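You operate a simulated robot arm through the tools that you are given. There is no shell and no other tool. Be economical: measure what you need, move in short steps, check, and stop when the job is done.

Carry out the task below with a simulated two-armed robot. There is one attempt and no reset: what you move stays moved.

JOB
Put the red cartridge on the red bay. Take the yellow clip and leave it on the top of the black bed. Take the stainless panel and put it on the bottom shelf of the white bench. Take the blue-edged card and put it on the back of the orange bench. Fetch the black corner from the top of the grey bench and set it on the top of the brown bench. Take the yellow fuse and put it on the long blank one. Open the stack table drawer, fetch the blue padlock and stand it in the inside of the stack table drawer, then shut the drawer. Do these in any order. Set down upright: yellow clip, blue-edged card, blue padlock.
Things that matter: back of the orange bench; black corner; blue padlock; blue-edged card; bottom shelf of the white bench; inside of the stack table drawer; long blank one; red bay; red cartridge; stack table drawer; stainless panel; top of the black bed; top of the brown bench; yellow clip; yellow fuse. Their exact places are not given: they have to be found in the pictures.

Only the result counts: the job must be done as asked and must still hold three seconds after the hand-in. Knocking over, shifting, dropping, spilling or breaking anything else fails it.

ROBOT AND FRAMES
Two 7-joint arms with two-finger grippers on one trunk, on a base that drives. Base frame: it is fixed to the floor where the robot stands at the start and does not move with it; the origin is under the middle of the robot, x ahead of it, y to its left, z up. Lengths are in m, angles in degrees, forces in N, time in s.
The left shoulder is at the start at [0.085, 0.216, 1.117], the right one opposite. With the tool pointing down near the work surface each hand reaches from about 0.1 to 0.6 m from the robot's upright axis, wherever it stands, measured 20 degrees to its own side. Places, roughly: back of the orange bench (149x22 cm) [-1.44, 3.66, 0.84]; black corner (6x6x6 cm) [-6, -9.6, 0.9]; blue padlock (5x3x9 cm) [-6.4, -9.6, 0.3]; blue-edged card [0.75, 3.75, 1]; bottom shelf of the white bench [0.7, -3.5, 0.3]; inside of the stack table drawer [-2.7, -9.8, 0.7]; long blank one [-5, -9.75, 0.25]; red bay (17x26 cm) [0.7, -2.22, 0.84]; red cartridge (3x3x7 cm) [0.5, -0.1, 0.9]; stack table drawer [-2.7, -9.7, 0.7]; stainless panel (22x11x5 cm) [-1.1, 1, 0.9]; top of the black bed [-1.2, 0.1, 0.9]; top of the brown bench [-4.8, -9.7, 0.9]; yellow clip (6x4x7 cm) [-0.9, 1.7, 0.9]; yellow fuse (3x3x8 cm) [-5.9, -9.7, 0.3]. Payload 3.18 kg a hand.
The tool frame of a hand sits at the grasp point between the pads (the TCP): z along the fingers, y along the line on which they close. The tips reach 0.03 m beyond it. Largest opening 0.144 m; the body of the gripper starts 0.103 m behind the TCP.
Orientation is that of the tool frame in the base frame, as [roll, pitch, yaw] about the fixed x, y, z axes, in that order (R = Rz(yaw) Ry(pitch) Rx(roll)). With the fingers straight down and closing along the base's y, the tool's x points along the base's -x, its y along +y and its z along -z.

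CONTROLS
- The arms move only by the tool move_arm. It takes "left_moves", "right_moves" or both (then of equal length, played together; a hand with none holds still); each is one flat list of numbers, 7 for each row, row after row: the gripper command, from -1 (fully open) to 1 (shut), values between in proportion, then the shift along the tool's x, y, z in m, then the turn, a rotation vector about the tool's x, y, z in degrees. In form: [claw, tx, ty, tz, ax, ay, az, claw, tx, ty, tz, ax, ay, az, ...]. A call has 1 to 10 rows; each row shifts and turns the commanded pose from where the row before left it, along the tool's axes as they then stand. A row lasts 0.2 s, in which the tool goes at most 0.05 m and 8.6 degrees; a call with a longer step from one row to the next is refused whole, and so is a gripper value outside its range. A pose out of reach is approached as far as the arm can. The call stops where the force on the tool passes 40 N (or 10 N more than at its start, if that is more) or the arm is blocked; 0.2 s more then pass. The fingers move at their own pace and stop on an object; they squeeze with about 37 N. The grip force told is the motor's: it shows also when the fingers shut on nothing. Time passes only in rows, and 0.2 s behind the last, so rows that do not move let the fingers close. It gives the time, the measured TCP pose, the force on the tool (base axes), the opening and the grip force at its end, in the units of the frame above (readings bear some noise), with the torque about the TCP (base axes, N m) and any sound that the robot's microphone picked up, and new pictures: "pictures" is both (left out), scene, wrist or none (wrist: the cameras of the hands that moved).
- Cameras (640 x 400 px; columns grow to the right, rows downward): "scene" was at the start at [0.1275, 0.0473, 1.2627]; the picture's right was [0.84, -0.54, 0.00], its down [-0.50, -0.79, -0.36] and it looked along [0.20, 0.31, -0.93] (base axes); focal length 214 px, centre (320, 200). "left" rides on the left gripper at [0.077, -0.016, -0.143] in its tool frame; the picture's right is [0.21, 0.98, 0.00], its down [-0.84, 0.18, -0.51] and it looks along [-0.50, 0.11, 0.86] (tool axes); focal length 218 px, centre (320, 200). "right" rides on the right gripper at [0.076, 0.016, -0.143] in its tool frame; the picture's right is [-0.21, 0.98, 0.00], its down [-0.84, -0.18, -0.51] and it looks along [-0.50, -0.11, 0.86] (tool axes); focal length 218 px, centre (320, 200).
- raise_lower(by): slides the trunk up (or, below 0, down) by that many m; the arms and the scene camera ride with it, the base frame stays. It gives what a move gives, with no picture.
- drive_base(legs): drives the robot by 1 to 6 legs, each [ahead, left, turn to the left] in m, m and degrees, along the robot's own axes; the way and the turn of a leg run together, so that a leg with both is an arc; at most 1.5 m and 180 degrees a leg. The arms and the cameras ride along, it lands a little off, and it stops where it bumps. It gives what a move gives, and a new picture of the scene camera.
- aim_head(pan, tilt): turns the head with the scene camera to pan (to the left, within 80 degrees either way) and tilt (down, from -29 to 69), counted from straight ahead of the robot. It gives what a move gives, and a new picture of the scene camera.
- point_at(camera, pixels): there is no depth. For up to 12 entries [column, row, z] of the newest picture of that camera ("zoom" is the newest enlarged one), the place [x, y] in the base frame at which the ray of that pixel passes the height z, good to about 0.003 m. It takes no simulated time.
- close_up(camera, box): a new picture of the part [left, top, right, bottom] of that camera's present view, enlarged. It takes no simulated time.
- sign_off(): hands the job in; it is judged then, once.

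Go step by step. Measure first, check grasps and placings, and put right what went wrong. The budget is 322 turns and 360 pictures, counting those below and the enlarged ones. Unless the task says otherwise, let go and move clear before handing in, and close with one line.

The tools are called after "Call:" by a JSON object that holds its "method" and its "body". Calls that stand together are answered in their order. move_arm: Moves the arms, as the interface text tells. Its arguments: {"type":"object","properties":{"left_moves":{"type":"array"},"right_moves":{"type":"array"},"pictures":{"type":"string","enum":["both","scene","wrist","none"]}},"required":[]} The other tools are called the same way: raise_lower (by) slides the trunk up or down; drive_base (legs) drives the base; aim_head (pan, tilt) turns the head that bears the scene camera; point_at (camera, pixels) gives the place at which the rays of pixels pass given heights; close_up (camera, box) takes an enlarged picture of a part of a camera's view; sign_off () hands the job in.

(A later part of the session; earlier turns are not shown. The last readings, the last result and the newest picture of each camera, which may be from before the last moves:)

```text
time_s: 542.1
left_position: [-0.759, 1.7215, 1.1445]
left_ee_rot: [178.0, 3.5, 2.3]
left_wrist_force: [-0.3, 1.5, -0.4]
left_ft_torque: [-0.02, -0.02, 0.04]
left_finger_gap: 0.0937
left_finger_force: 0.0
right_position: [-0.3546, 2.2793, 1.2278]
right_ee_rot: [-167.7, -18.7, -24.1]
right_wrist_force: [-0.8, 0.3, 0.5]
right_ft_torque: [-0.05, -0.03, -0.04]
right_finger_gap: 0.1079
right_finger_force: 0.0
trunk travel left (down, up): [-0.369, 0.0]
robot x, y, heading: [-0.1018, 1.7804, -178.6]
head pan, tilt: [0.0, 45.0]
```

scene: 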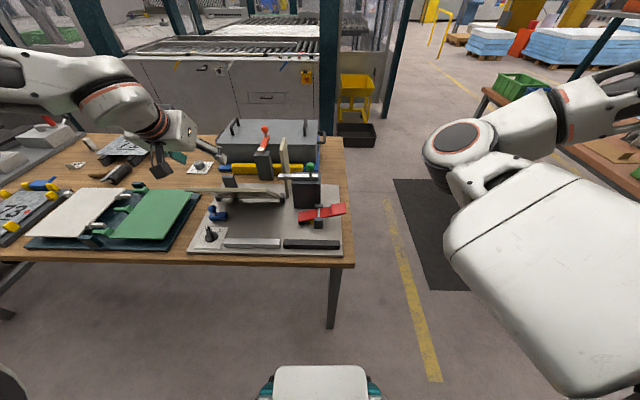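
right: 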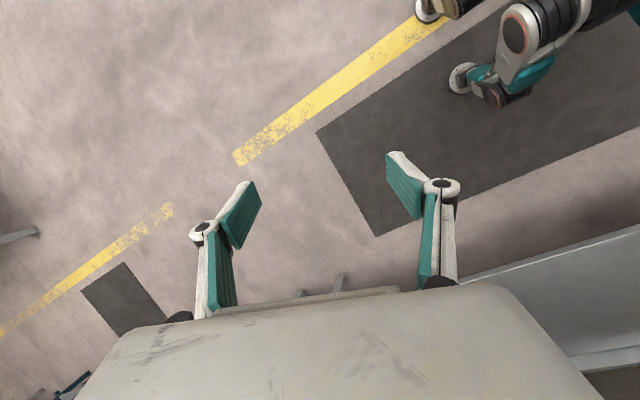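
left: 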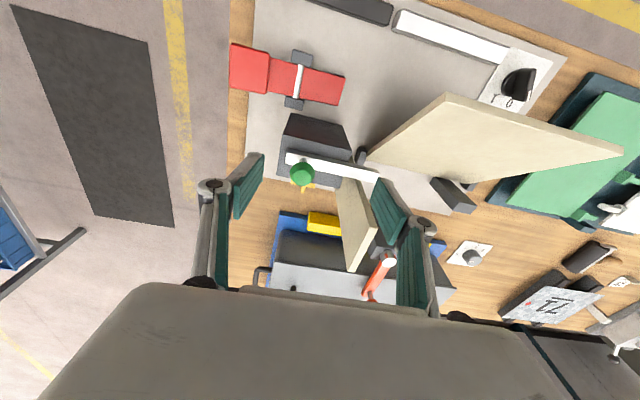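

A yellow bit shows behind the green knob at (305,187). Enlarge.

Call:
{"method": "close_up", "body": {"camera": "left", "box": [250, 100, 410, 220]}}

```text
3.33 times, centred on (330, 160) of left
```

zoom: 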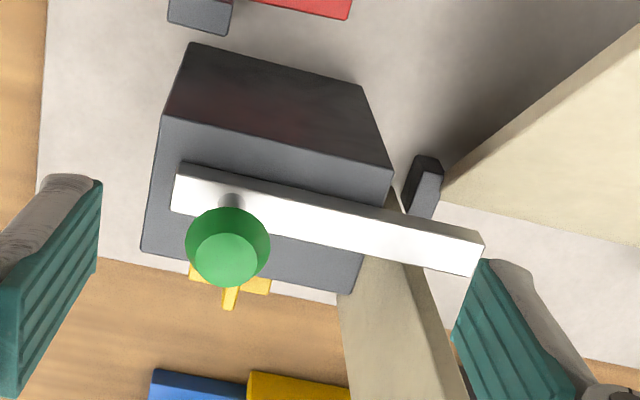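

The yellow clip is just behind the dark block. Locate it.

Call:
{"method": "point_at", "body": {"camera": "zoom", "pixels": [[230, 290, 0.86], [230, 290, 0.9], [190, 275, 0.86], [270, 290, 0.86], [145, 250, 0.85], [350, 290, 0.85], [240, 240, 1.0], [480, 250, 0.98]]}}

Call:
{"method": "move_arm", "body": {"left_moves": [-0.3, -0.04, -0.02, -0.01, 0, 0, 0, -0.3, -0.04, -0.02, -0.01, 0, 0, 0, -0.3, -0.04, -0.02, -0.01, 0, 8, 0, -0.3, -0.04, 0, 0, 0, 8, 0], "pictures": "wrist"}}

```text
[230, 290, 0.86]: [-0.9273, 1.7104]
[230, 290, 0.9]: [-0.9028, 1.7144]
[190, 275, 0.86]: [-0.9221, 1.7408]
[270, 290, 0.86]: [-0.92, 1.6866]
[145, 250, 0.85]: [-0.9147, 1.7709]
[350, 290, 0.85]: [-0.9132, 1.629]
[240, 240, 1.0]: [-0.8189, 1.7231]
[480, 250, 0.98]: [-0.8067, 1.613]
```

```text
time_s: 543.1
left_position: [-0.7545, 1.7056, 1.152]
left_ee_rot: [179.2, -4.5, 5.6]
left_wrist_force: [1.2, -0.9, -0.1]
left_ft_torque: [0.01, 0.03, 0.0]
left_finger_gap: 0.0938
left_finger_force: 0.0
left hand out of reach, approached as far as the arm can: row 1, 2, 3, 4
right_position: [-0.3538, 2.2792, 1.2297]
right_ee_rot: [-167.6, -18.7, -24.2]
right_wrist_force: [0.7, 1.0, -1.3]
right_ft_torque: [-0.01, -0.03, 0.04]
right_finger_gap: 0.1082
right_finger_force: 0.1
trunk travel left (down, up): [-0.369, 0.0]
robot x, y, heading: [-0.1025, 1.7795, -178.6]
head pan, tilt: [0.0, 45.0]
```

left: 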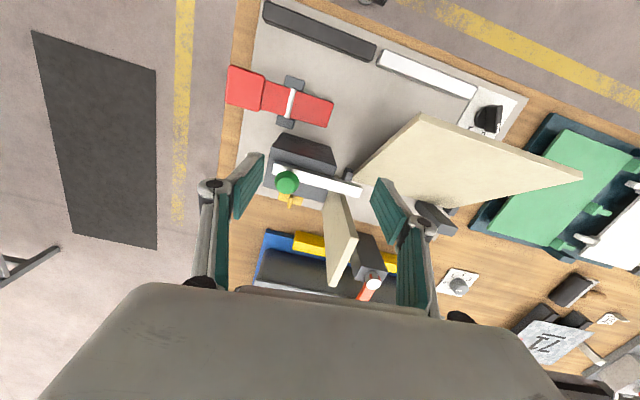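

The clip is near (-0.92,1.71). Drive 0.2 m closer to view it from above.

Call:
{"method": "drive_base", "body": {"legs": [[0.2, 0, 0]]}}

Call:
{"method": "move_arm", "body": {"left_moves": [-0.3, -0.04, 0, 0, 0, -4, 0, -0.3, -0.02, 0.02, 0, 0, 0, 0, -0.3, 0, 0.02, 0, 0, 0, 0], "pictures": "wrist"}}

Call:
{"method": "close_up", "body": {"camera": "left", "box": [180, 60, 400, 260]}}

```text
time_s: 544.9
left_position: [-0.9473, 1.7035, 1.1528]
left_ee_rot: [179.1, -4.3, 5.6]
left_wrist_force: [0.3, 0.1, -0.2]
left_ft_torque: [0.0, 0.04, 0.02]
left_finger_gap: 0.0937
left_finger_force: 0.1
right_position: [-0.5455, 2.2751, 1.2278]
right_ee_rot: [-167.7, -18.6, -24.2]
right_wrist_force: [-0.1, 0.9, -0.2]
right_ft_torque: [-0.03, 0.08, -0.05]
right_finger_gap: 0.1079
right_finger_force: 0.0
trunk travel left (down, up): [-0.369, 0.0]
robot x, y, heading: [-0.2977, 1.777, -178.6]
head pan, tilt: [0.0, 45.0]
stopped in leg 1: the robot was blocked; the commanded pose is now the measured one
```

scene: 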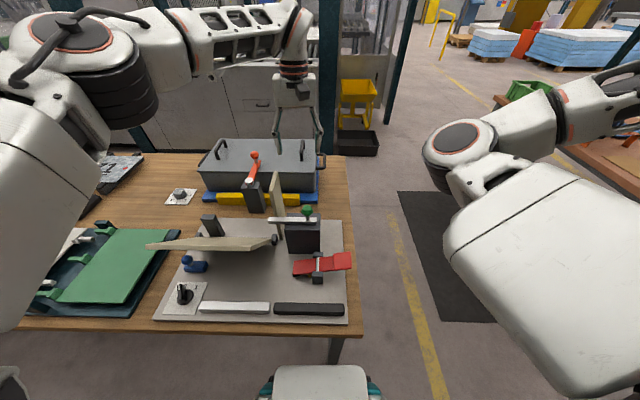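

```text
time_s: 545.7
left_position: [-0.9667, 1.635, 1.1693]
left_ee_rot: [178.6, 1.0, 4.5]
left_wrist_force: [1.4, 1.1, 0.0]
left_ft_torque: [-0.04, 0.09, -0.02]
left_finger_gap: 0.0937
left_finger_force: 0.1
left hand out of reach, approached as far as the arm can: row 1, 2, 3
right_position: [-0.5442, 2.2758, 1.2291]
right_ee_rot: [-167.6, -18.6, -24.4]
right_wrist_force: [-0.1, 0.6, -0.7]
right_ft_torque: [0.0, 0.1, -0.01]
right_finger_gap: 0.108
right_finger_force: 0.1
trunk travel left (down, up): [-0.369, 0.0]
robot x, y, heading: [-0.2967, 1.7786, -178.6]
head pan, tilt: [0.0, 45.0]
```

left: 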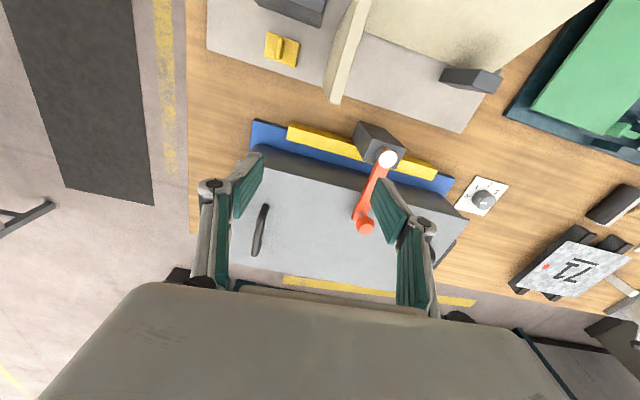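

```text
2.00 times, centred on (290, 160) of left
```

zoom: 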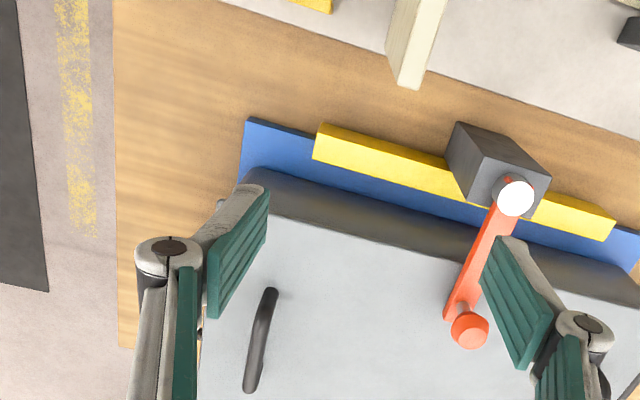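

Now the clip is visible at (282,48), on the grey plate behind the block. Enlarge and measure.

Call:
{"method": "close_up", "body": {"camera": "left", "box": [210, 0, 370, 110]}}

Call:
{"method": "point_at", "body": {"camera": "left", "pixels": [[268, 32, 0.86], [300, 42, 0.86], [264, 55, 0.86], [294, 66, 0.86], [283, 60, 0.9], [283, 38, 0.9], [318, 27, 0.95], [270, 15, 0.95], [310, 20, 0.85], [340, 100, 0.85], [252, 125, 0.88]]}}

```text
3.64 times, centred on (290, 55) of left
```

zoom: 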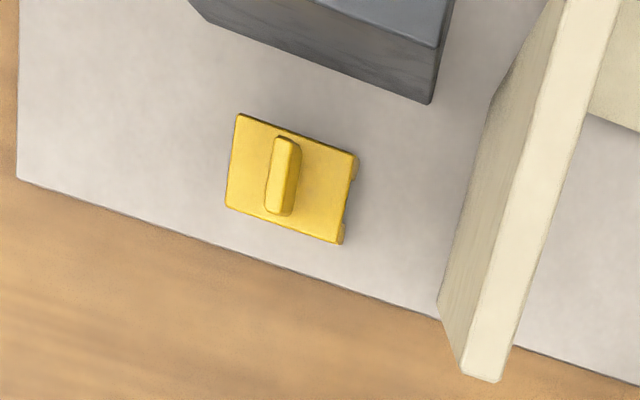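

```text
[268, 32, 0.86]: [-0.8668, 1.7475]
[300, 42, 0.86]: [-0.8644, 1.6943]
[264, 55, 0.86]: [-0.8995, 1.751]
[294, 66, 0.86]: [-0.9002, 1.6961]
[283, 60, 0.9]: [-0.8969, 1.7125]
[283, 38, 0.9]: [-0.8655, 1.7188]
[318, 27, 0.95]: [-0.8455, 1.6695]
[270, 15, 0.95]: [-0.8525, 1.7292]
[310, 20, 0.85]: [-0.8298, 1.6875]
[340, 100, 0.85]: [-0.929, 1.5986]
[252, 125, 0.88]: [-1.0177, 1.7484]
```

The clip has a flat base with a fin on top, standing behind the block. Before choosing the grasp I must see the black bed. Back off and go there (y≈0.15).

Call:
{"method": "drive_base", "body": {"legs": [[-0.2, 0, -1.4], [0, 0.8, 0], [0, 0.75, 0]]}}

Call:
{"method": "aim_head", "body": {"pan": 0, "tilt": 35}}

```text
time_s: 561.0
left_position: [-0.7601, 0.0923, 1.1678]
left_ee_rot: [178.8, 1.0, 3.7]
left_wrist_force: [0.4, 0.5, 0.4]
left_ft_torque: [0.0, -0.02, -0.01]
left_finger_gap: 0.0935
left_finger_force: 0.1
right_position: [-0.3275, 0.7272, 1.2274]
right_ee_rot: [-167.7, -18.6, -25.2]
right_wrist_force: [-0.2, -0.1, -0.1]
right_ft_torque: [0.02, -0.04, 0.01]
right_finger_gap: 0.1079
right_finger_force: 0.0
trunk travel left (down, up): [-0.369, 0.0]
robot x, y, heading: [-0.0905, 0.223, -179.9]
head pan, tilt: [0.0, 45.0]
```

scene: 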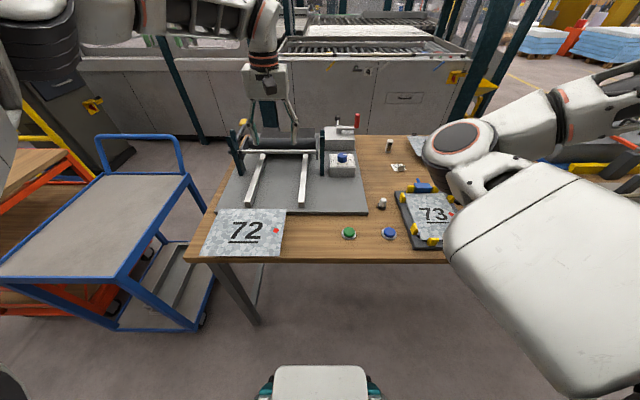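

```text
time_s: 561.7
left_position: [-0.7609, 0.0929, 1.1665]
left_ee_rot: [178.7, 0.9, 3.8]
left_wrist_force: [0.3, -0.6, -0.3]
left_ft_torque: [0.0, -0.02, -0.03]
left_finger_gap: 0.0937
left_finger_force: 0.0
right_position: [-0.3265, 0.7267, 1.2275]
right_ee_rot: [-167.6, -18.7, -25.3]
right_wrist_force: [0.7, 0.1, -0.4]
right_ft_torque: [0.01, 0.01, 0.02]
right_finger_gap: 0.1078
right_finger_force: 0.1
trunk travel left (down, up): [-0.369, 0.0]
robot x, y, heading: [-0.0833, 0.2236, -179.7]
head pan, tilt: [0.0, 35.0]
```

scene: 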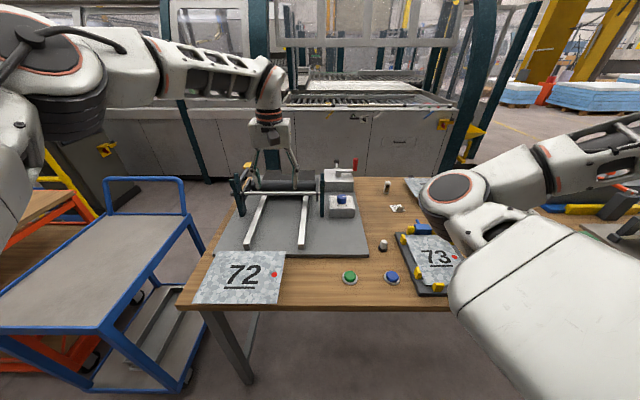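

Drive 0.2 m closer and look down at the press with the wrist camera.

Call:
{"method": "drive_base", "body": {"legs": [[0.2, 0, 0]]}}

Call:
{"method": "move_arm", "body": {"left_moves": [-0.3, 0, 0, -0.01, 0, 0, 0], "pictures": "wrist"}}

Call:
{"method": "close_up", "body": {"camera": "scene", "box": [200, 150, 400, 290]}}

```text
time_s: 563.3
left_position: [-0.96, 0.0862, 1.1662]
left_ee_rot: [178.7, 0.9, 4.3]
left_wrist_force: [0.5, 0.3, -0.6]
left_ft_torque: [0.0, -0.07, -0.01]
left_finger_gap: 0.0936
left_finger_force: 0.1
right_position: [-0.5323, 0.7234, 1.2282]
right_ee_rot: [-167.6, -18.6, -24.9]
right_wrist_force: [0.3, -0.2, 0.5]
right_ft_torque: [-0.02, -0.04, 0.0]
right_finger_gap: 0.1081
right_finger_force: 0.1
trunk travel left (down, up): [-0.369, 0.0]
robot x, y, heading: [-0.2868, 0.2226, -179.3]
head pan, tilt: [0.0, 35.0]
```

scene: 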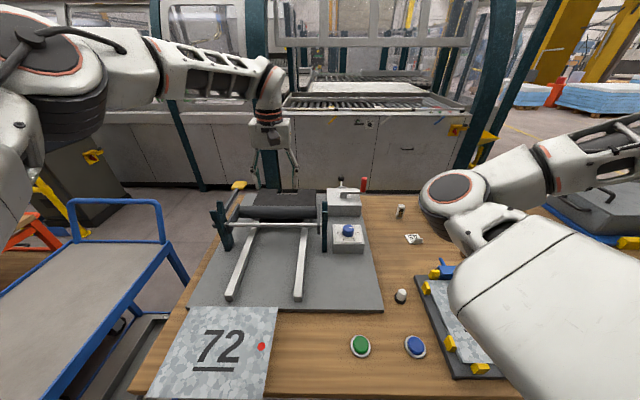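

```text
time_s: 563.7
left_position: [-0.9588, 0.0858, 1.1779]
left_ee_rot: [178.7, 0.9, 4.2]
left_wrist_force: [0.2, 0.1, -0.9]
left_ft_torque: [0.0, 0.01, -0.01]
left_finger_gap: 0.0936
left_finger_force: 0.0
right_position: [-0.5319, 0.7229, 1.2284]
right_ee_rot: [-167.7, -18.6, -24.8]
right_wrist_force: [-0.5, 0.2, 0.2]
right_ft_torque: [-0.02, -0.04, 0.06]
right_finger_gap: 0.1078
right_finger_force: 0.0
trunk travel left (down, up): [-0.369, 0.0]
robot x, y, heading: [-0.2875, 0.2187, -179.8]
head pan, tilt: [0.0, 35.0]
```

left: 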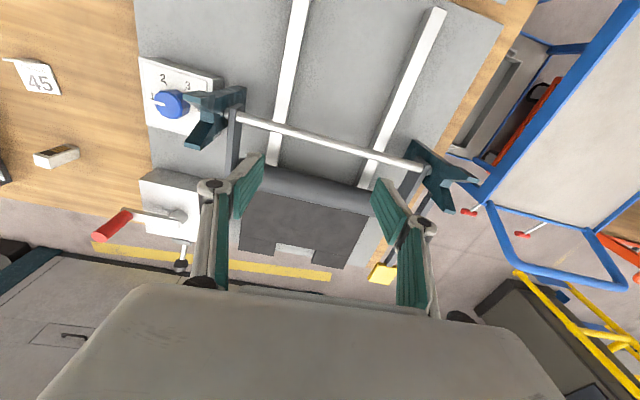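

```text
2.86 times, centred on (300, 220) of scene
```

zoom: 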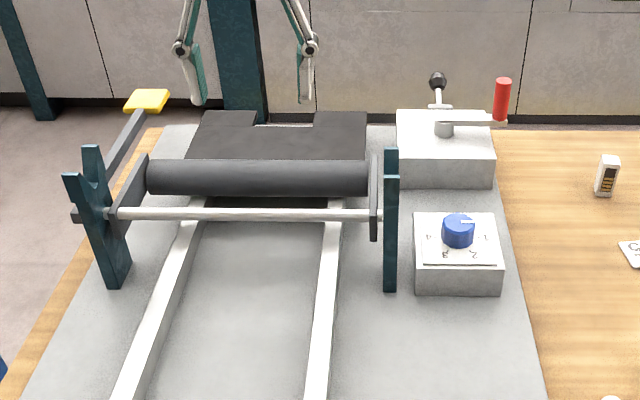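

Call:
{"method": "point_at", "body": {"camera": "zoom", "pixels": [[203, 113, 0.88], [367, 113, 0.88], [203, 113, 0.92], [367, 113, 0.92], [190, 158, 0.9], [258, 180, 0.97], [258, 215, 0.97], [390, 152, 1.0], [85, 148, 1.0]]}}

Call:
{"method": "point_at", "body": {"camera": "left", "pixels": [[252, 192, 0.88], [372, 215, 0.88], [238, 250, 0.88], [345, 268, 0.88], [238, 250, 0.92], [345, 268, 0.92], [300, 178, 0.97], [320, 140, 0.97]]}}

```text
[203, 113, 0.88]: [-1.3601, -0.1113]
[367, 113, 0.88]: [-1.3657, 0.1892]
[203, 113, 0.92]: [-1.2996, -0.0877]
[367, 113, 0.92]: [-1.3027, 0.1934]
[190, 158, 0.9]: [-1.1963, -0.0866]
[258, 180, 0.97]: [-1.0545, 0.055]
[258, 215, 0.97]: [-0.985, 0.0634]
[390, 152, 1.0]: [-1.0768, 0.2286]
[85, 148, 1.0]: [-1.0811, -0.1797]
```

```text
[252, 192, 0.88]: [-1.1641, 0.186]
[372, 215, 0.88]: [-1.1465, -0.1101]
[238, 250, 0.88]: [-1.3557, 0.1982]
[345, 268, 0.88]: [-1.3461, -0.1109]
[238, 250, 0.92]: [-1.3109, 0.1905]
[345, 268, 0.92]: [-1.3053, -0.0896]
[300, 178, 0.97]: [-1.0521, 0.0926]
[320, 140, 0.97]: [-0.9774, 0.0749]
```

The black bed's top is at z≈0.90, x −1.14…−1.33, y −0.10…+0.19, behind the roller (x≈-1.05). It needs a ~50° tilted hand, so I'll re-grasp the clip on a free spot of the bench first. Find a free spot.

Call:
{"method": "point_at", "body": {"camera": "scene", "pixels": [[310, 350, 0.84], [360, 345, 0.84], [280, 310, 0.84], [383, 310, 0.84], [385, 220, 0.84], [400, 300, 0.84], [415, 240, 0.84], [310, 395, 0.84], [430, 290, 0.84]]}}

```text
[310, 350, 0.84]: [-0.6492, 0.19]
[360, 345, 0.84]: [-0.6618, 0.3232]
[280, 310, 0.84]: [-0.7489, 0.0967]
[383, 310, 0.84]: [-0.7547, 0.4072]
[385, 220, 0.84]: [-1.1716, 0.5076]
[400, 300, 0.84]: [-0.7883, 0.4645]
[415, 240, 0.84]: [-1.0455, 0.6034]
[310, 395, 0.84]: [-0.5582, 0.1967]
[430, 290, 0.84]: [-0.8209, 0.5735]
```

Free spot for the re-grasp: about (-0.655,0.20). Now turn the left hand −90° about its axis (camera to the robot's right) for the vertical pick.

Call:
{"method": "move_arm", "body": {"left_moves": [-0.3, 0, 0, 0, 0, 0, -8.5, -0.3, 0, 0, 0, 0, 0, -8.5, -0.3, 0, 0, 0, 0, 0, -8.5, -0.3, 0, 0, 0, 0, 0, -8.5, -0.3, 0, 0, 0, 0, 0, -8.5, -0.3, 0, 0, 0, 0, 0, -8.5, -0.3, 0, 0, 0, 0, 0, -8.5, -0.3, 0, 0, 0, 0, 0, -8.5, -0.3, 0, 0, 0, 0, 0, -8.5, -0.3, 0, 0, 0, 0, 0, -8.5], "pictures": "none"}}

Call:
{"method": "drive_base", "body": {"legs": [[-0.2, 0, 0], [0, -0.8, -0.2], [0, -0.76, 0], [0.18, 0, 0]]}}

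```text
time_s: 565.9
left_position: [-0.9605, 0.0872, 1.1774]
left_ee_rot: [-179.2, 1.5, 89.3]
left_wrist_force: [-0.5, -0.4, -0.2]
left_ft_torque: [-0.01, 0.0, 0.0]
left_finger_gap: 0.0935
left_finger_force: 0.0
right_position: [-0.5316, 0.7235, 1.2291]
right_ee_rot: [-167.7, -18.7, -24.8]
right_wrist_force: [0.6, -1.3, 0.6]
right_ft_torque: [0.03, 0.01, -0.02]
right_finger_gap: 0.1081
right_finger_force: 0.1
trunk travel left (down, up): [-0.369, 0.0]
robot x, y, heading: [-0.2891, 0.2202, -179.1]
head pan, tilt: [0.0, 35.0]
```

```text
time_s: 582.6
left_position: [-0.9688, 1.6728, 1.1774]
left_ee_rot: [-179.2, 1.4, 90.0]
left_wrist_force: [0.3, -0.3, 0.8]
left_ft_torque: [0.0, 0.05, 0.0]
left_finger_gap: 0.0933
left_finger_force: 0.0
right_position: [-0.5474, 2.3155, 1.2284]
right_ee_rot: [-167.7, -18.8, -24.2]
right_wrist_force: [1.5, -0.2, -0.2]
right_ft_torque: [0.05, 0.07, -0.01]
right_finger_gap: 0.1082
right_finger_force: 0.0
trunk travel left (down, up): [-0.369, 0.0]
robot x, y, heading: [-0.3016, 1.8163, -178.5]
head pan, tilt: [0.0, 35.0]
stopped in leg 4: the robot was blocked; the commanded pose is now the measured one
```

scene: 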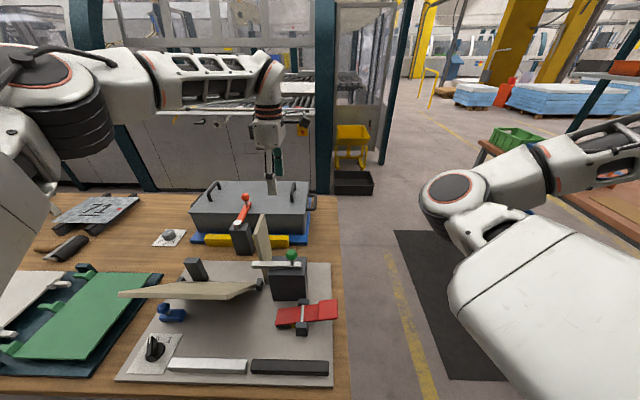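

Move the hand over the clip and check in the wrist view.

Call:
{"method": "move_arm", "body": {"left_moves": [-0.3, 0.0165, 0.029, 0, 0, 0, 0, -0.3, 0.0165, 0.029, 0, 0, 0, 0, -0.3, 0.016, 0.028, 0, 0, 0, 0, 0.1, 0, 0, 0.045, 0, 0, 0, 0.1, 0, 0, 0.045, 0, 0, 0], "pictures": "both"}}

Call:
{"method": "close_up", "body": {"camera": "left", "box": [220, 90, 420, 240]}}

```text
time_s: 583.8
left_position: [-0.8844, 1.718, 1.0877]
left_ee_rot: [-179.2, 1.4, 89.8]
left_wrist_force: [0.3, -0.2, -0.4]
left_ft_torque: [0.01, -0.02, -0.04]
left_finger_gap: 0.0646
left_finger_force: 0.0
right_position: [-0.5488, 2.3174, 1.2291]
right_ee_rot: [-167.5, -18.7, -24.2]
right_wrist_force: [-0.2, -0.5, 0.3]
right_ft_torque: [0.0, -0.02, 0.0]
right_finger_gap: 0.1078
right_finger_force: 0.0
trunk travel left (down, up): [-0.369, 0.0]
robot x, y, heading: [-0.2978, 1.8192, -178.7]
head pan, tilt: [0.0, 35.0]
```

scene: 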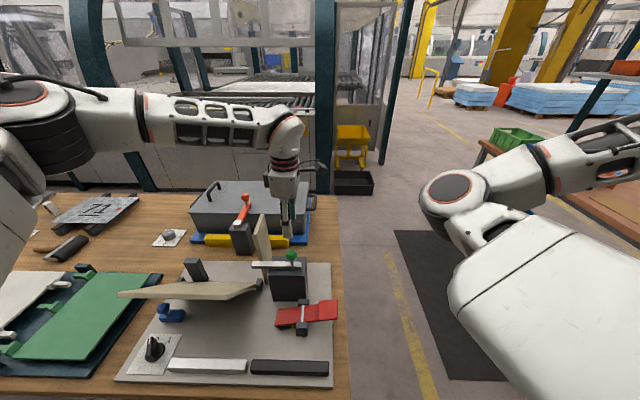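
left: 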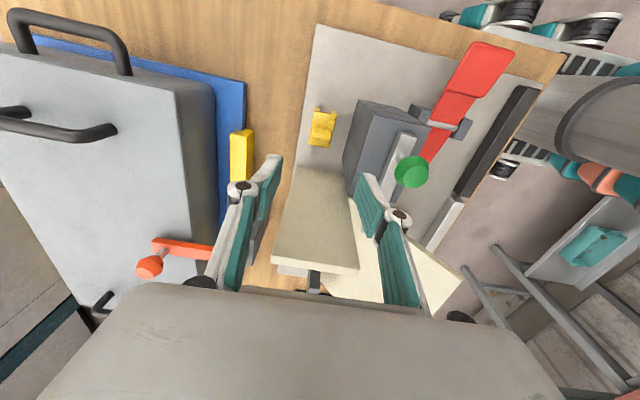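

```text
2.67 times, centred on (320, 165) of left
```

zoom: 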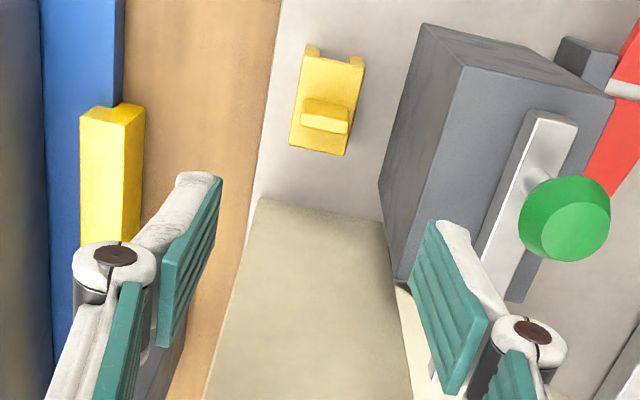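

The fin is exactly below the TCP. Check the green knob's height against the gripper body.

Call:
{"method": "point_at", "body": {"camera": "left", "pixels": [[412, 173, 0.98], [412, 173, 1.02], [318, 133, 0.9], [326, 134, 0.92], [312, 107, 0.86]]}}

Call:
{"method": "point_at", "body": {"camera": "scene", "pixels": [[291, 255, 0.98], [291, 255, 1.02], [291, 255, 1.05]]}}

```text
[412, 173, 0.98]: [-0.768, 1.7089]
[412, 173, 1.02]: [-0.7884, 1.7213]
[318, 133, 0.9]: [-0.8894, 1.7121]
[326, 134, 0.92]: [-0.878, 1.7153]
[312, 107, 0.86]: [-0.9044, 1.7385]
```

```text
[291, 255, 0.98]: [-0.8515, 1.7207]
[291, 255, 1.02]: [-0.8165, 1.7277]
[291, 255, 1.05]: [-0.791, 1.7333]
```

The knob top (z≈1.055, x≈-0.80) would brush the gripper body in this orientation. Raise and rotate another −85° so the camera is on the far side and the fingers close along y.

Call:
{"method": "move_arm", "body": {"left_moves": [0.1, 0, 0, -0.04, 0, 0, 0, 0.1, 0, 0, -0.04, 0, 0, -8.5, 0.1, 0, 0, 0, 0, 0, -8.5, 0.1, 0, 0, 0, 0, 0, -8.5, 0.1, 0, 0, 0, 0, 0, -8.5, 0.1, 0, 0, 0, 0, 0, -8.5, 0.1, 0, 0, 0, 0, 0, -8.5, 0.1, 0, 0, 0, 0, 0, -8.5, 0.1, 0, 0, 0, 0, 0, -8.5, 0.1, 0, 0, 0, 0, 0, -8.5], "pictures": "wrist"}}

```text
time_s: 586.0
left_position: [-0.8841, 1.7209, 1.1654]
left_ee_rot: [-178.5, -0.4, 166.5]
left_wrist_force: [0.9, -0.3, -0.7]
left_ft_torque: [-0.01, 0.01, 0.0]
left_finger_gap: 0.0647
left_finger_force: 0.1
right_position: [-0.5477, 2.3167, 1.2292]
right_ee_rot: [-167.6, -18.6, -24.2]
right_wrist_force: [0.4, 0.2, 0.0]
right_ft_torque: [0.01, 0.01, -0.02]
right_finger_gap: 0.1083
right_finger_force: 0.0
trunk travel left (down, up): [-0.369, 0.0]
robot x, y, heading: [-0.3003, 1.8209, -178.7]
head pan, tilt: [0.0, 35.0]
```

left: 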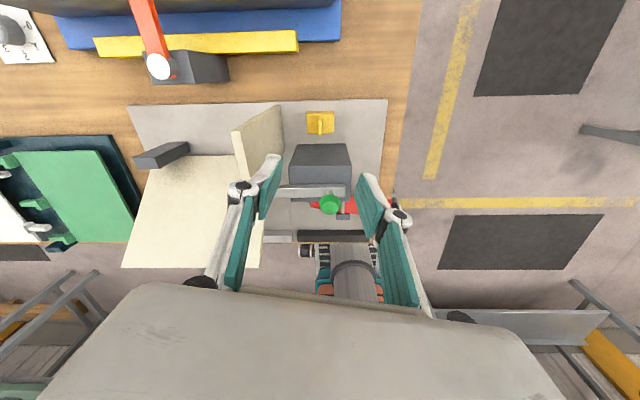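

That works. Finish the rotation to 180°, nudge, and descend partly.

Call:
{"method": "move_arm", "body": {"left_moves": [0.1, 0, 0, 0, 0, 0, -7, 0.1, 0, 0, 0, 1.5, -0.4, -6.5, 0.1, 0, -0.006, 0.04, 0, 0, 0, 0.1, 0, 0, 0.04, 0, 0, 0, 0.1, 0, 0, 0.04, 0, 0, 0, 0.1, 0, 0, 0.035, 0, 0, 0], "pictures": "wrist"}}

Call:
{"method": "close_up", "body": {"camera": "left", "box": [220, 90, 420, 240]}}

```text
time_s: 587.4
left_position: [-0.8882, 1.7089, 1.0096]
left_ee_rot: [-177.0, -0.5, 179.9]
left_wrist_force: [0.0, 0.0, 0.7]
left_ft_torque: [0.0, 0.0, -0.02]
left_finger_gap: 0.065
left_finger_force: 0.1
right_position: [-0.5488, 2.316, 1.2282]
right_ee_rot: [-167.6, -18.8, -24.2]
right_wrist_force: [-0.2, 0.2, 0.4]
right_ft_torque: [0.0, -0.01, 0.05]
right_finger_gap: 0.1081
right_finger_force: 0.0
trunk travel left (down, up): [-0.369, 0.0]
robot x, y, heading: [-0.2978, 1.8172, -178.4]
head pan, tilt: [0.0, 35.0]
```

left: 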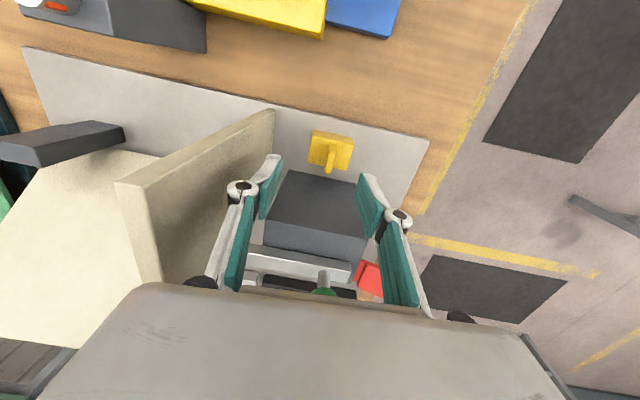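

```text
2.67 times, centred on (320, 165) of left
```

zoom: 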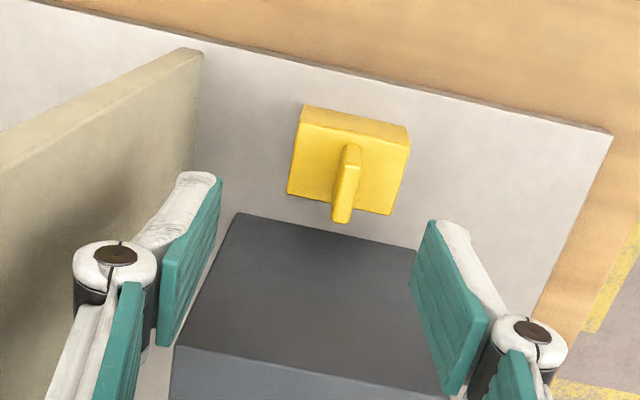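

The fin is ~1 cm off; also check the beige plank's corner for clearance of the gripper body.

Call:
{"method": "point_at", "body": {"camera": "left", "pixels": [[272, 112, 0.95], [272, 112, 1.0], [272, 112, 1.05], [329, 159, 0.92]]}}

Call:
{"method": "close_up", "body": {"camera": "scene", "box": [220, 190, 320, 290]}}

```text
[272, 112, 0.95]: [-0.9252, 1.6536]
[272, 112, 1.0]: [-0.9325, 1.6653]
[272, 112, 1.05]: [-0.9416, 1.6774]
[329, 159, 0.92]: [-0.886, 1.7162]
```

```text
4.00 times, centred on (270, 240) of scene
```

zoom: 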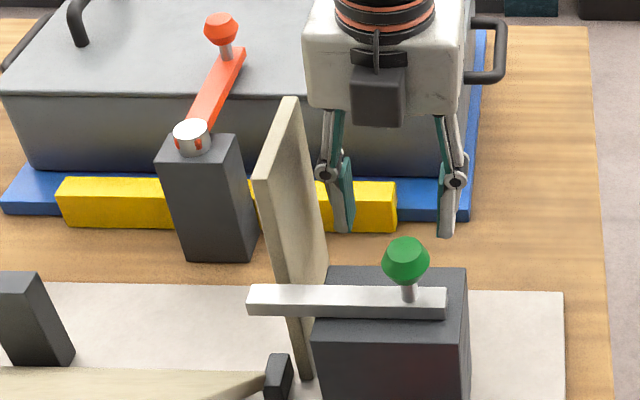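

Call:
{"method": "point_at", "body": {"camera": "scene", "pixels": [[264.5, 214.5, 0.95], [264.5, 214.5, 1.0], [264.5, 214.5, 1.05], [254, 234, 1.0], [254, 234, 1.05]]}}

```text
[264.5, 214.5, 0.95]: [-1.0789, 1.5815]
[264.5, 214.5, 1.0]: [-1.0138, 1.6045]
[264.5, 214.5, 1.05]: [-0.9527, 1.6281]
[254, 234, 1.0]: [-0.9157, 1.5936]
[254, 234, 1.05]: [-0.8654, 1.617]
```

The plank's face is at y≈1.63, clear of the gripper body by ~1 cm. Shift 8 mm, narrow the opening and descend.

Call:
{"method": "move_arm", "body": {"left_moves": [0.4, -0.004, 0.008, 0, -2, 0, 0, 0.4, 0, 0, 0.03, 0, 0, 0, 0.4, 0, 0, 0.03, 0, 0, 0, 0.4, 0, 0, 0.02, 0, 0, 0], "pictures": "wrist"}}

Call:
{"method": "close_up", "body": {"camera": "left", "box": [220, 90, 420, 240]}}

```text
time_s: 588.4
left_position: [-0.8821, 1.7161, 0.9309]
left_ee_rot: [-179.1, -0.4, 179.8]
left_wrist_force: [0.2, -0.4, 0.5]
left_ft_torque: [0.02, 0.01, 0.0]
left_finger_gap: 0.043
left_finger_force: 0.0
right_position: [-0.5486, 2.317, 1.2287]
right_ee_rot: [-167.7, -18.7, -24.2]
right_wrist_force: [1.1, 0.2, 1.0]
right_ft_torque: [-0.02, -0.02, 0.0]
right_finger_gap: 0.1078
right_finger_force: 0.1
trunk travel left (down, up): [-0.369, 0.0]
robot x, y, heading: [-0.2978, 1.818, -178.6]
head pan, tilt: [0.0, 35.0]
```

left: 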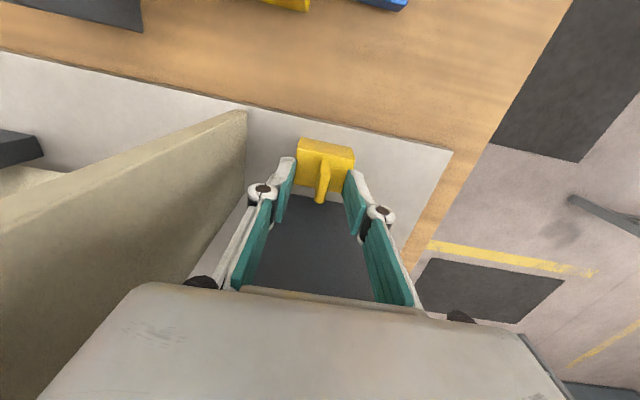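

```text
2.67 times, centred on (320, 165) of left
```

zoom: 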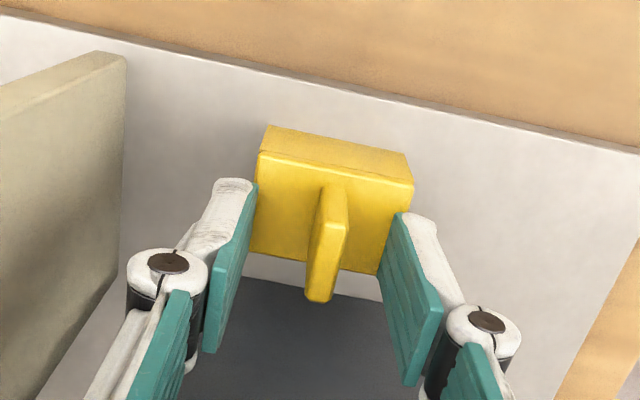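

Fin centred between the pads, its top ≈1.5 cm below the TCP. Descend 1.6 cm and close.

Call:
{"method": "move_arm", "body": {"left_moves": [0.4, 0, 0, 0.008, 0, 0, 0, 0.4, 0, 0.001, 0.008, 0, 0, 0, 0.8, 0, 0, 0, 0, 0, 0, 1, 0, 0, 0, 0, 0, 0, 1, 0, 0, 0, 0, 0, 0], "pictures": "wrist"}}

```text
time_s: 588.9
left_position: [-0.8861, 1.7177, 0.9291]
left_ee_rot: [-179.5, -0.9, -179.9]
left_wrist_force: [5.0, -1.1, 17.6]
left_ft_torque: [0.01, -0.24, -0.04]
left_finger_gap: 0.0072
left_finger_force: 37.3
right_position: [-0.5504, 2.316, 1.2291]
right_ee_rot: [-167.6, -18.8, -24.0]
right_wrist_force: [-0.9, -0.2, 0.3]
right_ft_torque: [-0.04, -0.12, 0.03]
right_finger_gap: 0.1079
right_finger_force: 0.1
trunk travel left (down, up): [-0.369, 0.0]
robot x, y, heading: [-0.2956, 1.8197, -178.5]
head pan, tilt: [0.0, 35.0]
stopped in row 2 (left hand): the force on the tool passed its limit at 53 N (the readings are from after the stop); the commanded pose is now the measured one
```

left: 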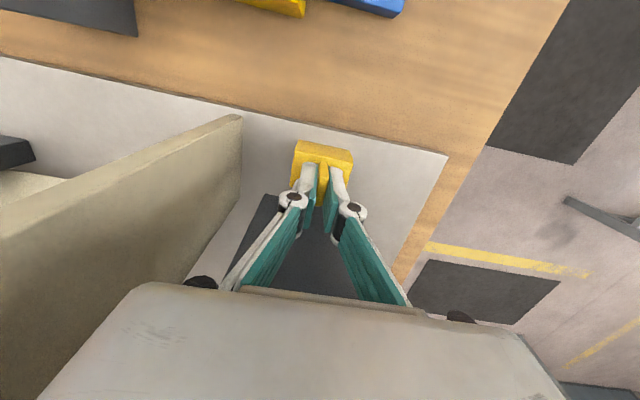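

The tips rest on the clip's base and grip the fin (7 mm). Lift straight up.

Call:
{"method": "move_arm", "body": {"left_moves": [1, 0, 0, -0.01, 0, 0, 0, 1, 0, 0, -0.03, 0, 0, 0, 1, 0, 0, -0.04, 0, 0, 0, 1, 0, 0, -0.04, 0, 0, 0, 1, 0, 0, -0.04, 0, 0, 0, 1, 0, 0, -0.04, 0, 0, 0], "pictures": "both"}}

```text
time_s: 590.3
left_position: [-0.8811, 1.7185, 1.1277]
left_ee_rot: [-179.3, -0.9, -179.9]
left_wrist_force: [0.8, 0.4, -1.0]
left_ft_torque: [0.02, 0.06, -0.02]
left_finger_gap: 0.0066
left_finger_force: 37.6
right_position: [-0.5472, 2.3162, 1.2291]
right_ee_rot: [-167.8, -18.6, -24.2]
right_wrist_force: [0.7, 0.6, 0.0]
right_ft_torque: [-0.01, 0.01, -0.01]
right_finger_gap: 0.108
right_finger_force: 0.0
trunk travel left (down, up): [-0.369, 0.0]
robot x, y, heading: [-0.3006, 1.8176, -178.7]
head pan, tilt: [0.0, 35.0]
```

scene: 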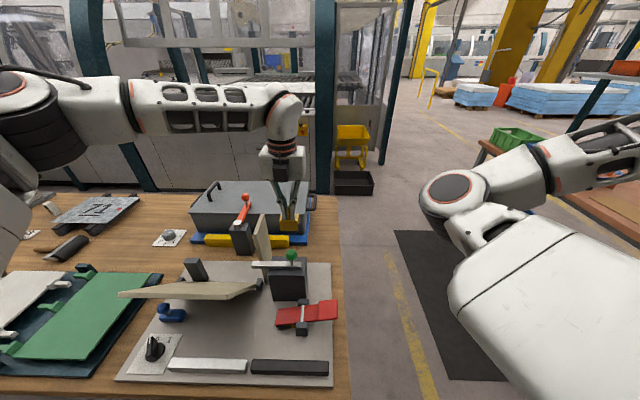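
left: 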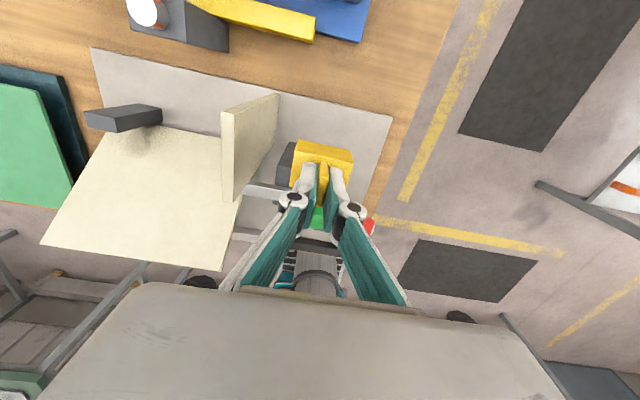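

Clip held. Carry it to the free spot near (-0.655,0.20).

Call:
{"method": "drive_base", "body": {"legs": [[-0.22, 0, -1.3], [0, 0.76, 0], [0, 0.76, 0]]}}

```text
time_s: 605.4
left_position: [-0.6457, 0.1969, 1.1276]
left_ee_rot: [-179.4, -0.8, 179.9]
left_wrist_force: [0.5, 0.6, -0.2]
left_ft_torque: [0.01, -0.01, 0.03]
left_finger_gap: 0.0068
left_finger_force: 37.9
right_position: [-0.312, 0.7947, 1.2291]
right_ee_rot: [-167.5, -18.7, -24.2]
right_wrist_force: [-0.7, 0.2, 1.3]
right_ft_torque: [0.0, 0.01, 0.02]
right_finger_gap: 0.1082
right_finger_force: 0.0
trunk travel left (down, up): [-0.369, 0.0]
robot x, y, heading: [-0.0595, 0.2917, -178.7]
head pan, tilt: [0.0, 35.0]
```

scene: 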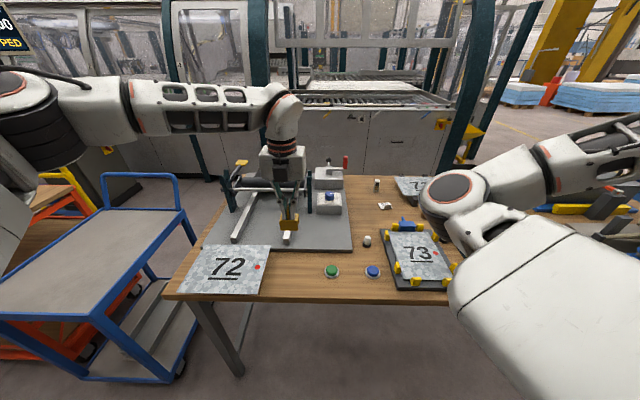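

Right above the spot. Lower to just above the bench and check.

Call:
{"method": "move_arm", "body": {"left_moves": [1, 0.012, 0, 0.03, 0, 0, 0, 1, 0, 0, 0.045, 0, 0, 0, 1, 0, 0, 0.045, 0, 0, 0, 1, 0, 0, 0.045, 0, 0, 0, 1, 0, 0, 0.02, 0, 0, 0], "pictures": "wrist"}}

```text
time_s: 606.6
left_position: [-0.6595, 0.1919, 0.9453]
left_ee_rot: [-179.3, -0.9, 179.9]
left_wrist_force: [0.2, 0.1, 0.0]
left_ft_torque: [0.03, 0.0, -0.01]
left_finger_gap: 0.0068
left_finger_force: 37.1
right_position: [-0.3117, 0.7932, 1.2288]
right_ee_rot: [-167.7, -18.8, -24.2]
right_wrist_force: [-0.4, 0.2, 0.5]
right_ft_torque: [0.0, -0.01, -0.02]
right_finger_gap: 0.1078
right_finger_force: 0.1
trunk travel left (down, up): [-0.369, 0.0]
robot x, y, heading: [-0.0644, 0.2956, -178.8]
head pan, tilt: [0.0, 35.0]
```

left: 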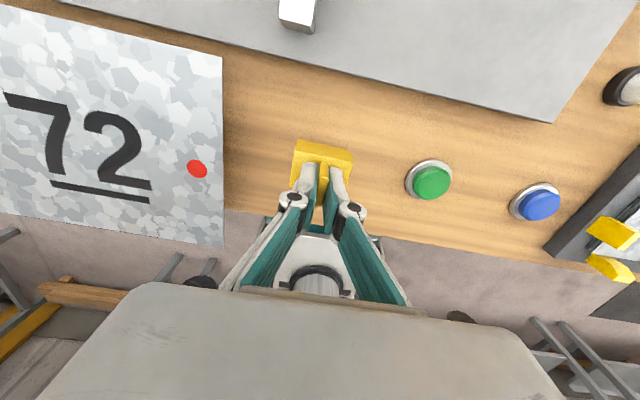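

Clear spot. Lower to contact.

Call:
{"method": "move_arm", "body": {"left_moves": [1, 0, 0, 0.012, 0, 0, 0, 1, 0, 0, 0.006, 0, 0, 0, 1, 0, 0, 0.003, 0, 0, 0, 1, 0, 0, 0.003, 0, 0, 0, 1, 0, 0, 0.003, 0, 0, 0], "pictures": "none"}}

```text
time_s: 607.8
left_position: [-0.6602, 0.1937, 0.9174]
left_ee_rot: [-179.3, -0.9, 179.9]
left_wrist_force: [0.4, -0.6, -1.5]
left_ft_torque: [-0.01, 0.03, 0.01]
left_finger_gap: 0.0067
left_finger_force: 36.5
right_position: [-0.3115, 0.7939, 1.2288]
right_ee_rot: [-167.6, -18.7, -24.2]
right_wrist_force: [-0.1, -0.4, -0.1]
right_ft_torque: [0.0, -0.02, 0.02]
right_finger_gap: 0.1081
right_finger_force: 0.1
trunk travel left (down, up): [-0.369, 0.0]
robot x, y, heading: [-0.0648, 0.295, -178.8]
head pan, tilt: [0.0, 35.0]
```

Call:
{"method": "move_arm", "body": {"left_moves": [1, 0, 0, 0.003, 0, 0, 0, 1, 0, 0, 0.003, 0, 0, 0, 1, 0, 0, 0.003, 0, 0, 0, 1, 0, 0, 0.003, 0, 0, 0], "pictures": "none"}}

```text
time_s: 608.7
left_position: [-0.6628, 0.194, 0.9137]
left_ee_rot: [-179.5, -1.1, -179.7]
left_wrist_force: [5.7, -2.5, 17.6]
left_ft_torque: [-0.02, -0.45, -0.04]
left_finger_gap: 0.0068
left_finger_force: 37.3
right_position: [-0.3118, 0.7937, 1.2288]
right_ee_rot: [-167.7, -18.7, -24.1]
right_wrist_force: [-1.3, -0.1, -0.4]
right_ft_torque: [-0.04, -0.05, 0.04]
right_finger_gap: 0.1077
right_finger_force: 0.0
trunk travel left (down, up): [-0.369, 0.0]
robot x, y, heading: [-0.0597, 0.2985, -178.8]
head pan, tilt: [0.0, 35.0]
stopped in row 4 (left hand): the force on the tool passed its limit at 43 N (the readings are from after the stop); the commanded pose is now the measured one
```

Down. Release and lift away.

Call:
{"method": "move_arm", "body": {"left_moves": [1, 0, 0, -0.002, 0, 0, 0, 0.5, 0, 0, 0, 0, 0, 0, 0.5, 0, 0, 0, 0, 0, 0, 0.5, 0, 0, -0.02, 0, 0, 0, 0.5, 0, 0, -0.05, 0, 0, 0, 0.5, 0, 0, -0.05, 0, 0, 0, 0.5, 0, 0, -0.05, 0, 0, 0, 0.5, 0, 0, -0.04, 0, 0, 0], "pictures": "both"}}

```text
time_s: 610.5
left_position: [-0.6557, 0.1957, 1.1247]
left_ee_rot: [-179.6, -1.1, -179.9]
left_wrist_force: [0.6, 0.6, 0.6]
left_ft_torque: [-0.04, -0.01, 0.01]
left_finger_gap: 0.0358
left_finger_force: 0.1
right_position: [-0.3118, 0.7926, 1.2275]
right_ee_rot: [-167.8, -18.7, -24.1]
right_wrist_force: [-0.5, 0.1, 0.0]
right_ft_torque: [0.02, 0.01, 0.0]
right_finger_gap: 0.1079
right_finger_force: 0.0
trunk travel left (down, up): [-0.369, 0.0]
robot x, y, heading: [-0.0625, 0.2942, -178.8]
head pan, tilt: [0.0, 35.0]
```

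scene: 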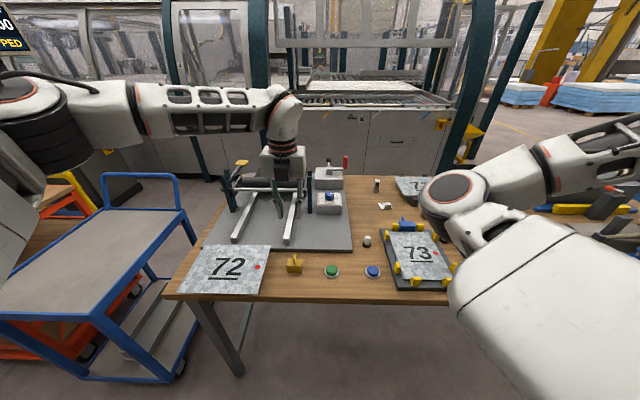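
left: 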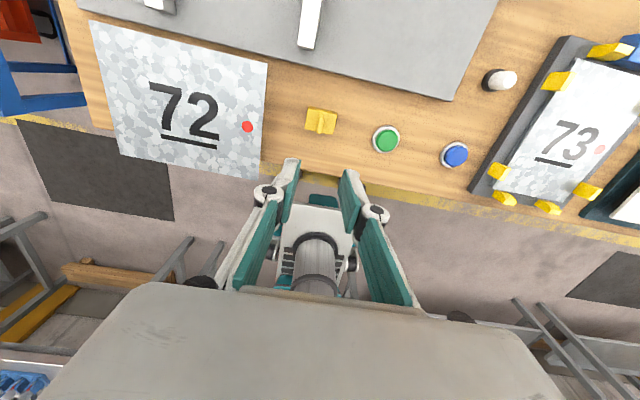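

The clip stands upright. Rotate the hand back to the normal orientation.

Call:
{"method": "move_arm", "body": {"left_moves": [-0.2, 0, 0, 0, 0, 0, 8.5, -0.2, 0, 0, 0, 0, 0, 8.5, -0.2, 0, 0, 0, 0, 0, 8.5, -0.2, 0, 0, 0, 0, 0, 8.5, -0.2, 0, 0, 0, 0, 0, 8.5, -0.2, 0, 0, 0, 0, 0, 8.5, -0.2, 0, 0, 0, 0, 0, 8.5, -0.2, 0, 0, 0, 0, 0, 8.5, -0.2, 0, 0, 0, 0, 0, 8.5, -0.2, 0, 0, 0, 0, 0, 8.5], "pictures": "none"}}

Call:
{"method": "move_arm", "body": {"left_moves": [-0.2, 0, 0, 0, 0, 0, 8.5, -0.2, 0, 0, 0, 0, 0, 8.5, -0.2, 0, 0, 0, 0, 0, 8.5, -0.2, 0, 0, 0, 0, 0, 8.5, -0.2, 0, 0, 0, 0, 0, 8.5, -0.2, 0, 0, 0, 0, 0, 8.5, -0.2, 0, 0, 0, 0, 0, 8.5, -0.2, 0, 0, 0, 0, 0, 8.5, -0.2, 0, 0, 0, 0, 0, 8.5, -0.2, 0, 0, 0, 0, 0, 8.5], "pictures": "none"}}

```text
time_s: 612.7
left_position: [-0.6586, 0.196, 1.1228]
left_ee_rot: [-178.8, 0.3, 95.0]
left_wrist_force: [-0.5, 0.1, -0.9]
left_ft_torque: [-0.03, 0.02, 0.01]
left_finger_gap: 0.0864
left_finger_force: 0.0
right_position: [-0.3107, 0.7926, 1.2299]
right_ee_rot: [-167.6, -18.7, -24.2]
right_wrist_force: [0.1, -0.7, 0.0]
right_ft_torque: [-0.02, -0.03, 0.04]
right_finger_gap: 0.1082
right_finger_force: 0.0
trunk travel left (down, up): [-0.369, 0.0]
robot x, y, heading: [-0.0604, 0.2941, -178.5]
head pan, tilt: [0.0, 35.0]
```

```text
time_s: 614.9
left_position: [-0.6586, 0.1952, 1.1233]
left_ee_rot: [179.7, 1.2, 10.0]
left_wrist_force: [-0.1, 0.4, 0.4]
left_ft_torque: [-0.03, -0.01, 0.01]
left_finger_gap: 0.0862
left_finger_force: 0.1
right_position: [-0.3117, 0.7932, 1.2278]
right_ee_rot: [-167.6, -18.7, -24.2]
right_wrist_force: [0.3, 0.7, 0.2]
right_ft_torque: [0.03, -0.02, 0.04]
right_finger_gap: 0.1078
right_finger_force: 0.1
trunk travel left (down, up): [-0.369, 0.0]
robot x, y, heading: [-0.062, 0.2941, -178.7]
head pan, tilt: [0.0, 35.0]
```

Call:
{"method": "move_arm", "body": {"left_moves": [-0.2, 0, 0, 0, 0.3, 1.2, 8.2, -0.2, 0, 0, 0, 0, -8.4, 0.5, -0.2, 0, 0, 0, 0, -8.4, 0, -0.2, 0, 0, 0, 0, -8.4, 0, -0.2, 0, 0, 0, 0, -8.4, 0, -0.2, 0, 0, 0, 0, -8.4, 0, -0.2, 0, 0, 0, 0, -8.4, 0], "pictures": "none"}}

Call:
{"method": "move_arm", "body": {"left_moves": [-0.2, 0.038, 0, 0.0086, 0, 0, 0, -0.2, 0.038, 0, 0.0086, 0, 0, 0, -0.2, 0.038, 0, 0.0086, 0, 0, 0, -0.2, 0.038, 0, 0.0086, 0, 0, 0, -0.2, 0.038, 0, 0.0086, 0, 0, 0], "pictures": "wrist"}}

```text
time_s: 616.5
left_position: [-0.6601, 0.1961, 1.1234]
left_ee_rot: [179.8, 50.4, 1.3]
left_wrist_force: [0.8, 1.0, 0.4]
left_ft_torque: [0.0, -0.02, 0.0]
left_finger_gap: 0.0863
left_finger_force: 0.0
right_position: [-0.3115, 0.7926, 1.2273]
right_ee_rot: [-167.7, -18.6, -24.2]
right_wrist_force: [-0.9, 0.2, -0.2]
right_ft_torque: [0.01, 0.01, 0.01]
right_finger_gap: 0.108
right_finger_force: 0.0
trunk travel left (down, up): [-0.369, 0.0]
robot x, y, heading: [-0.0615, 0.2952, -178.6]
head pan, tilt: [0.0, 35.0]
```

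```text
time_s: 617.7
left_position: [-0.5724, 0.208, 0.9586]
left_ee_rot: [179.5, 50.2, 1.4]
left_wrist_force: [-0.4, -1.1, -0.6]
left_ft_torque: [0.01, -0.04, -0.01]
left_finger_gap: 0.0867
left_finger_force: 0.1
left hand out of reach, approached as far as the arm can: row 5
right_position: [-0.3122, 0.7926, 1.2279]
right_ee_rot: [-167.6, -18.7, -24.2]
right_wrist_force: [-0.2, 1.0, 0.4]
right_ft_torque: [0.0, 0.05, -0.01]
right_finger_gap: 0.1081
right_finger_force: 0.0
trunk travel left (down, up): [-0.369, 0.0]
robot x, y, heading: [-0.0607, 0.2939, -178.5]
head pan, tilt: [0.0, 35.0]
```

left: 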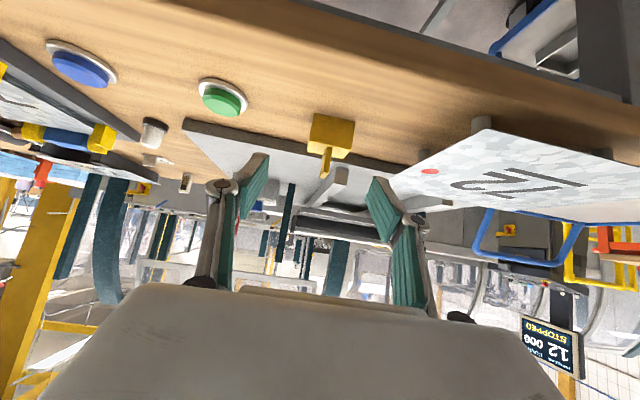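

Shift 1.3 cm sideways and advance onto the clip's base block, then close.

Call:
{"method": "move_arm", "body": {"left_moves": [-0.2, 0, 0.0135, 0, 0, 0, 0, -0.2, 0.0026, 0, 0.031, 0, 0, 0, -0.2, 0.0026, 0, 0.031, 0, 0, 0, -0.2, 0.0026, 0, 0.031, 0, 0, 0, -0.2, 0.0026, 0, 0.03, 0, 0, 0], "pictures": "wrist"}}

```text
time_s: 618.9
left_position: [-0.6698, 0.2265, 0.9066]
left_ee_rot: [179.4, 50.8, 1.6]
left_wrist_force: [0.3, -7.8, 37.4]
left_ft_torque: [-1.8, 0.23, 0.44]
left_finger_gap: 0.1003
left_finger_force: 8.5
left hand out of reach, approached as far as the arm can: row 1, 2, 3, 4, 5
right_position: [-0.3083, 0.793, 1.2304]
right_ee_rot: [-167.7, -18.6, -24.1]
right_wrist_force: [0.2, -0.3, -0.2]
right_ft_torque: [0.0, 0.0, -0.01]
right_finger_gap: 0.1081
right_finger_force: 0.1
trunk travel left (down, up): [-0.369, 0.0]
robot x, y, heading: [-0.0623, 0.2985, -178.4]
head pan, tilt: [0.0, 35.0]
```

left: 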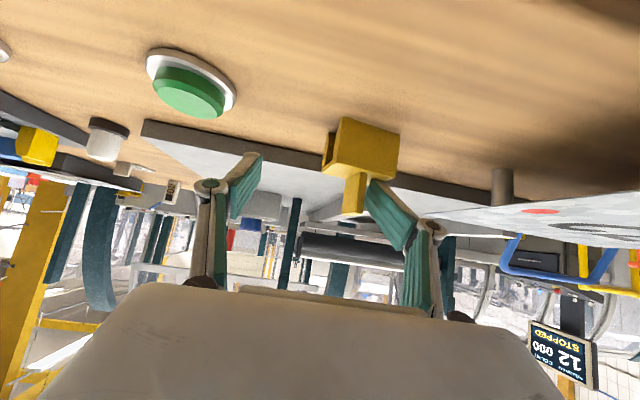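

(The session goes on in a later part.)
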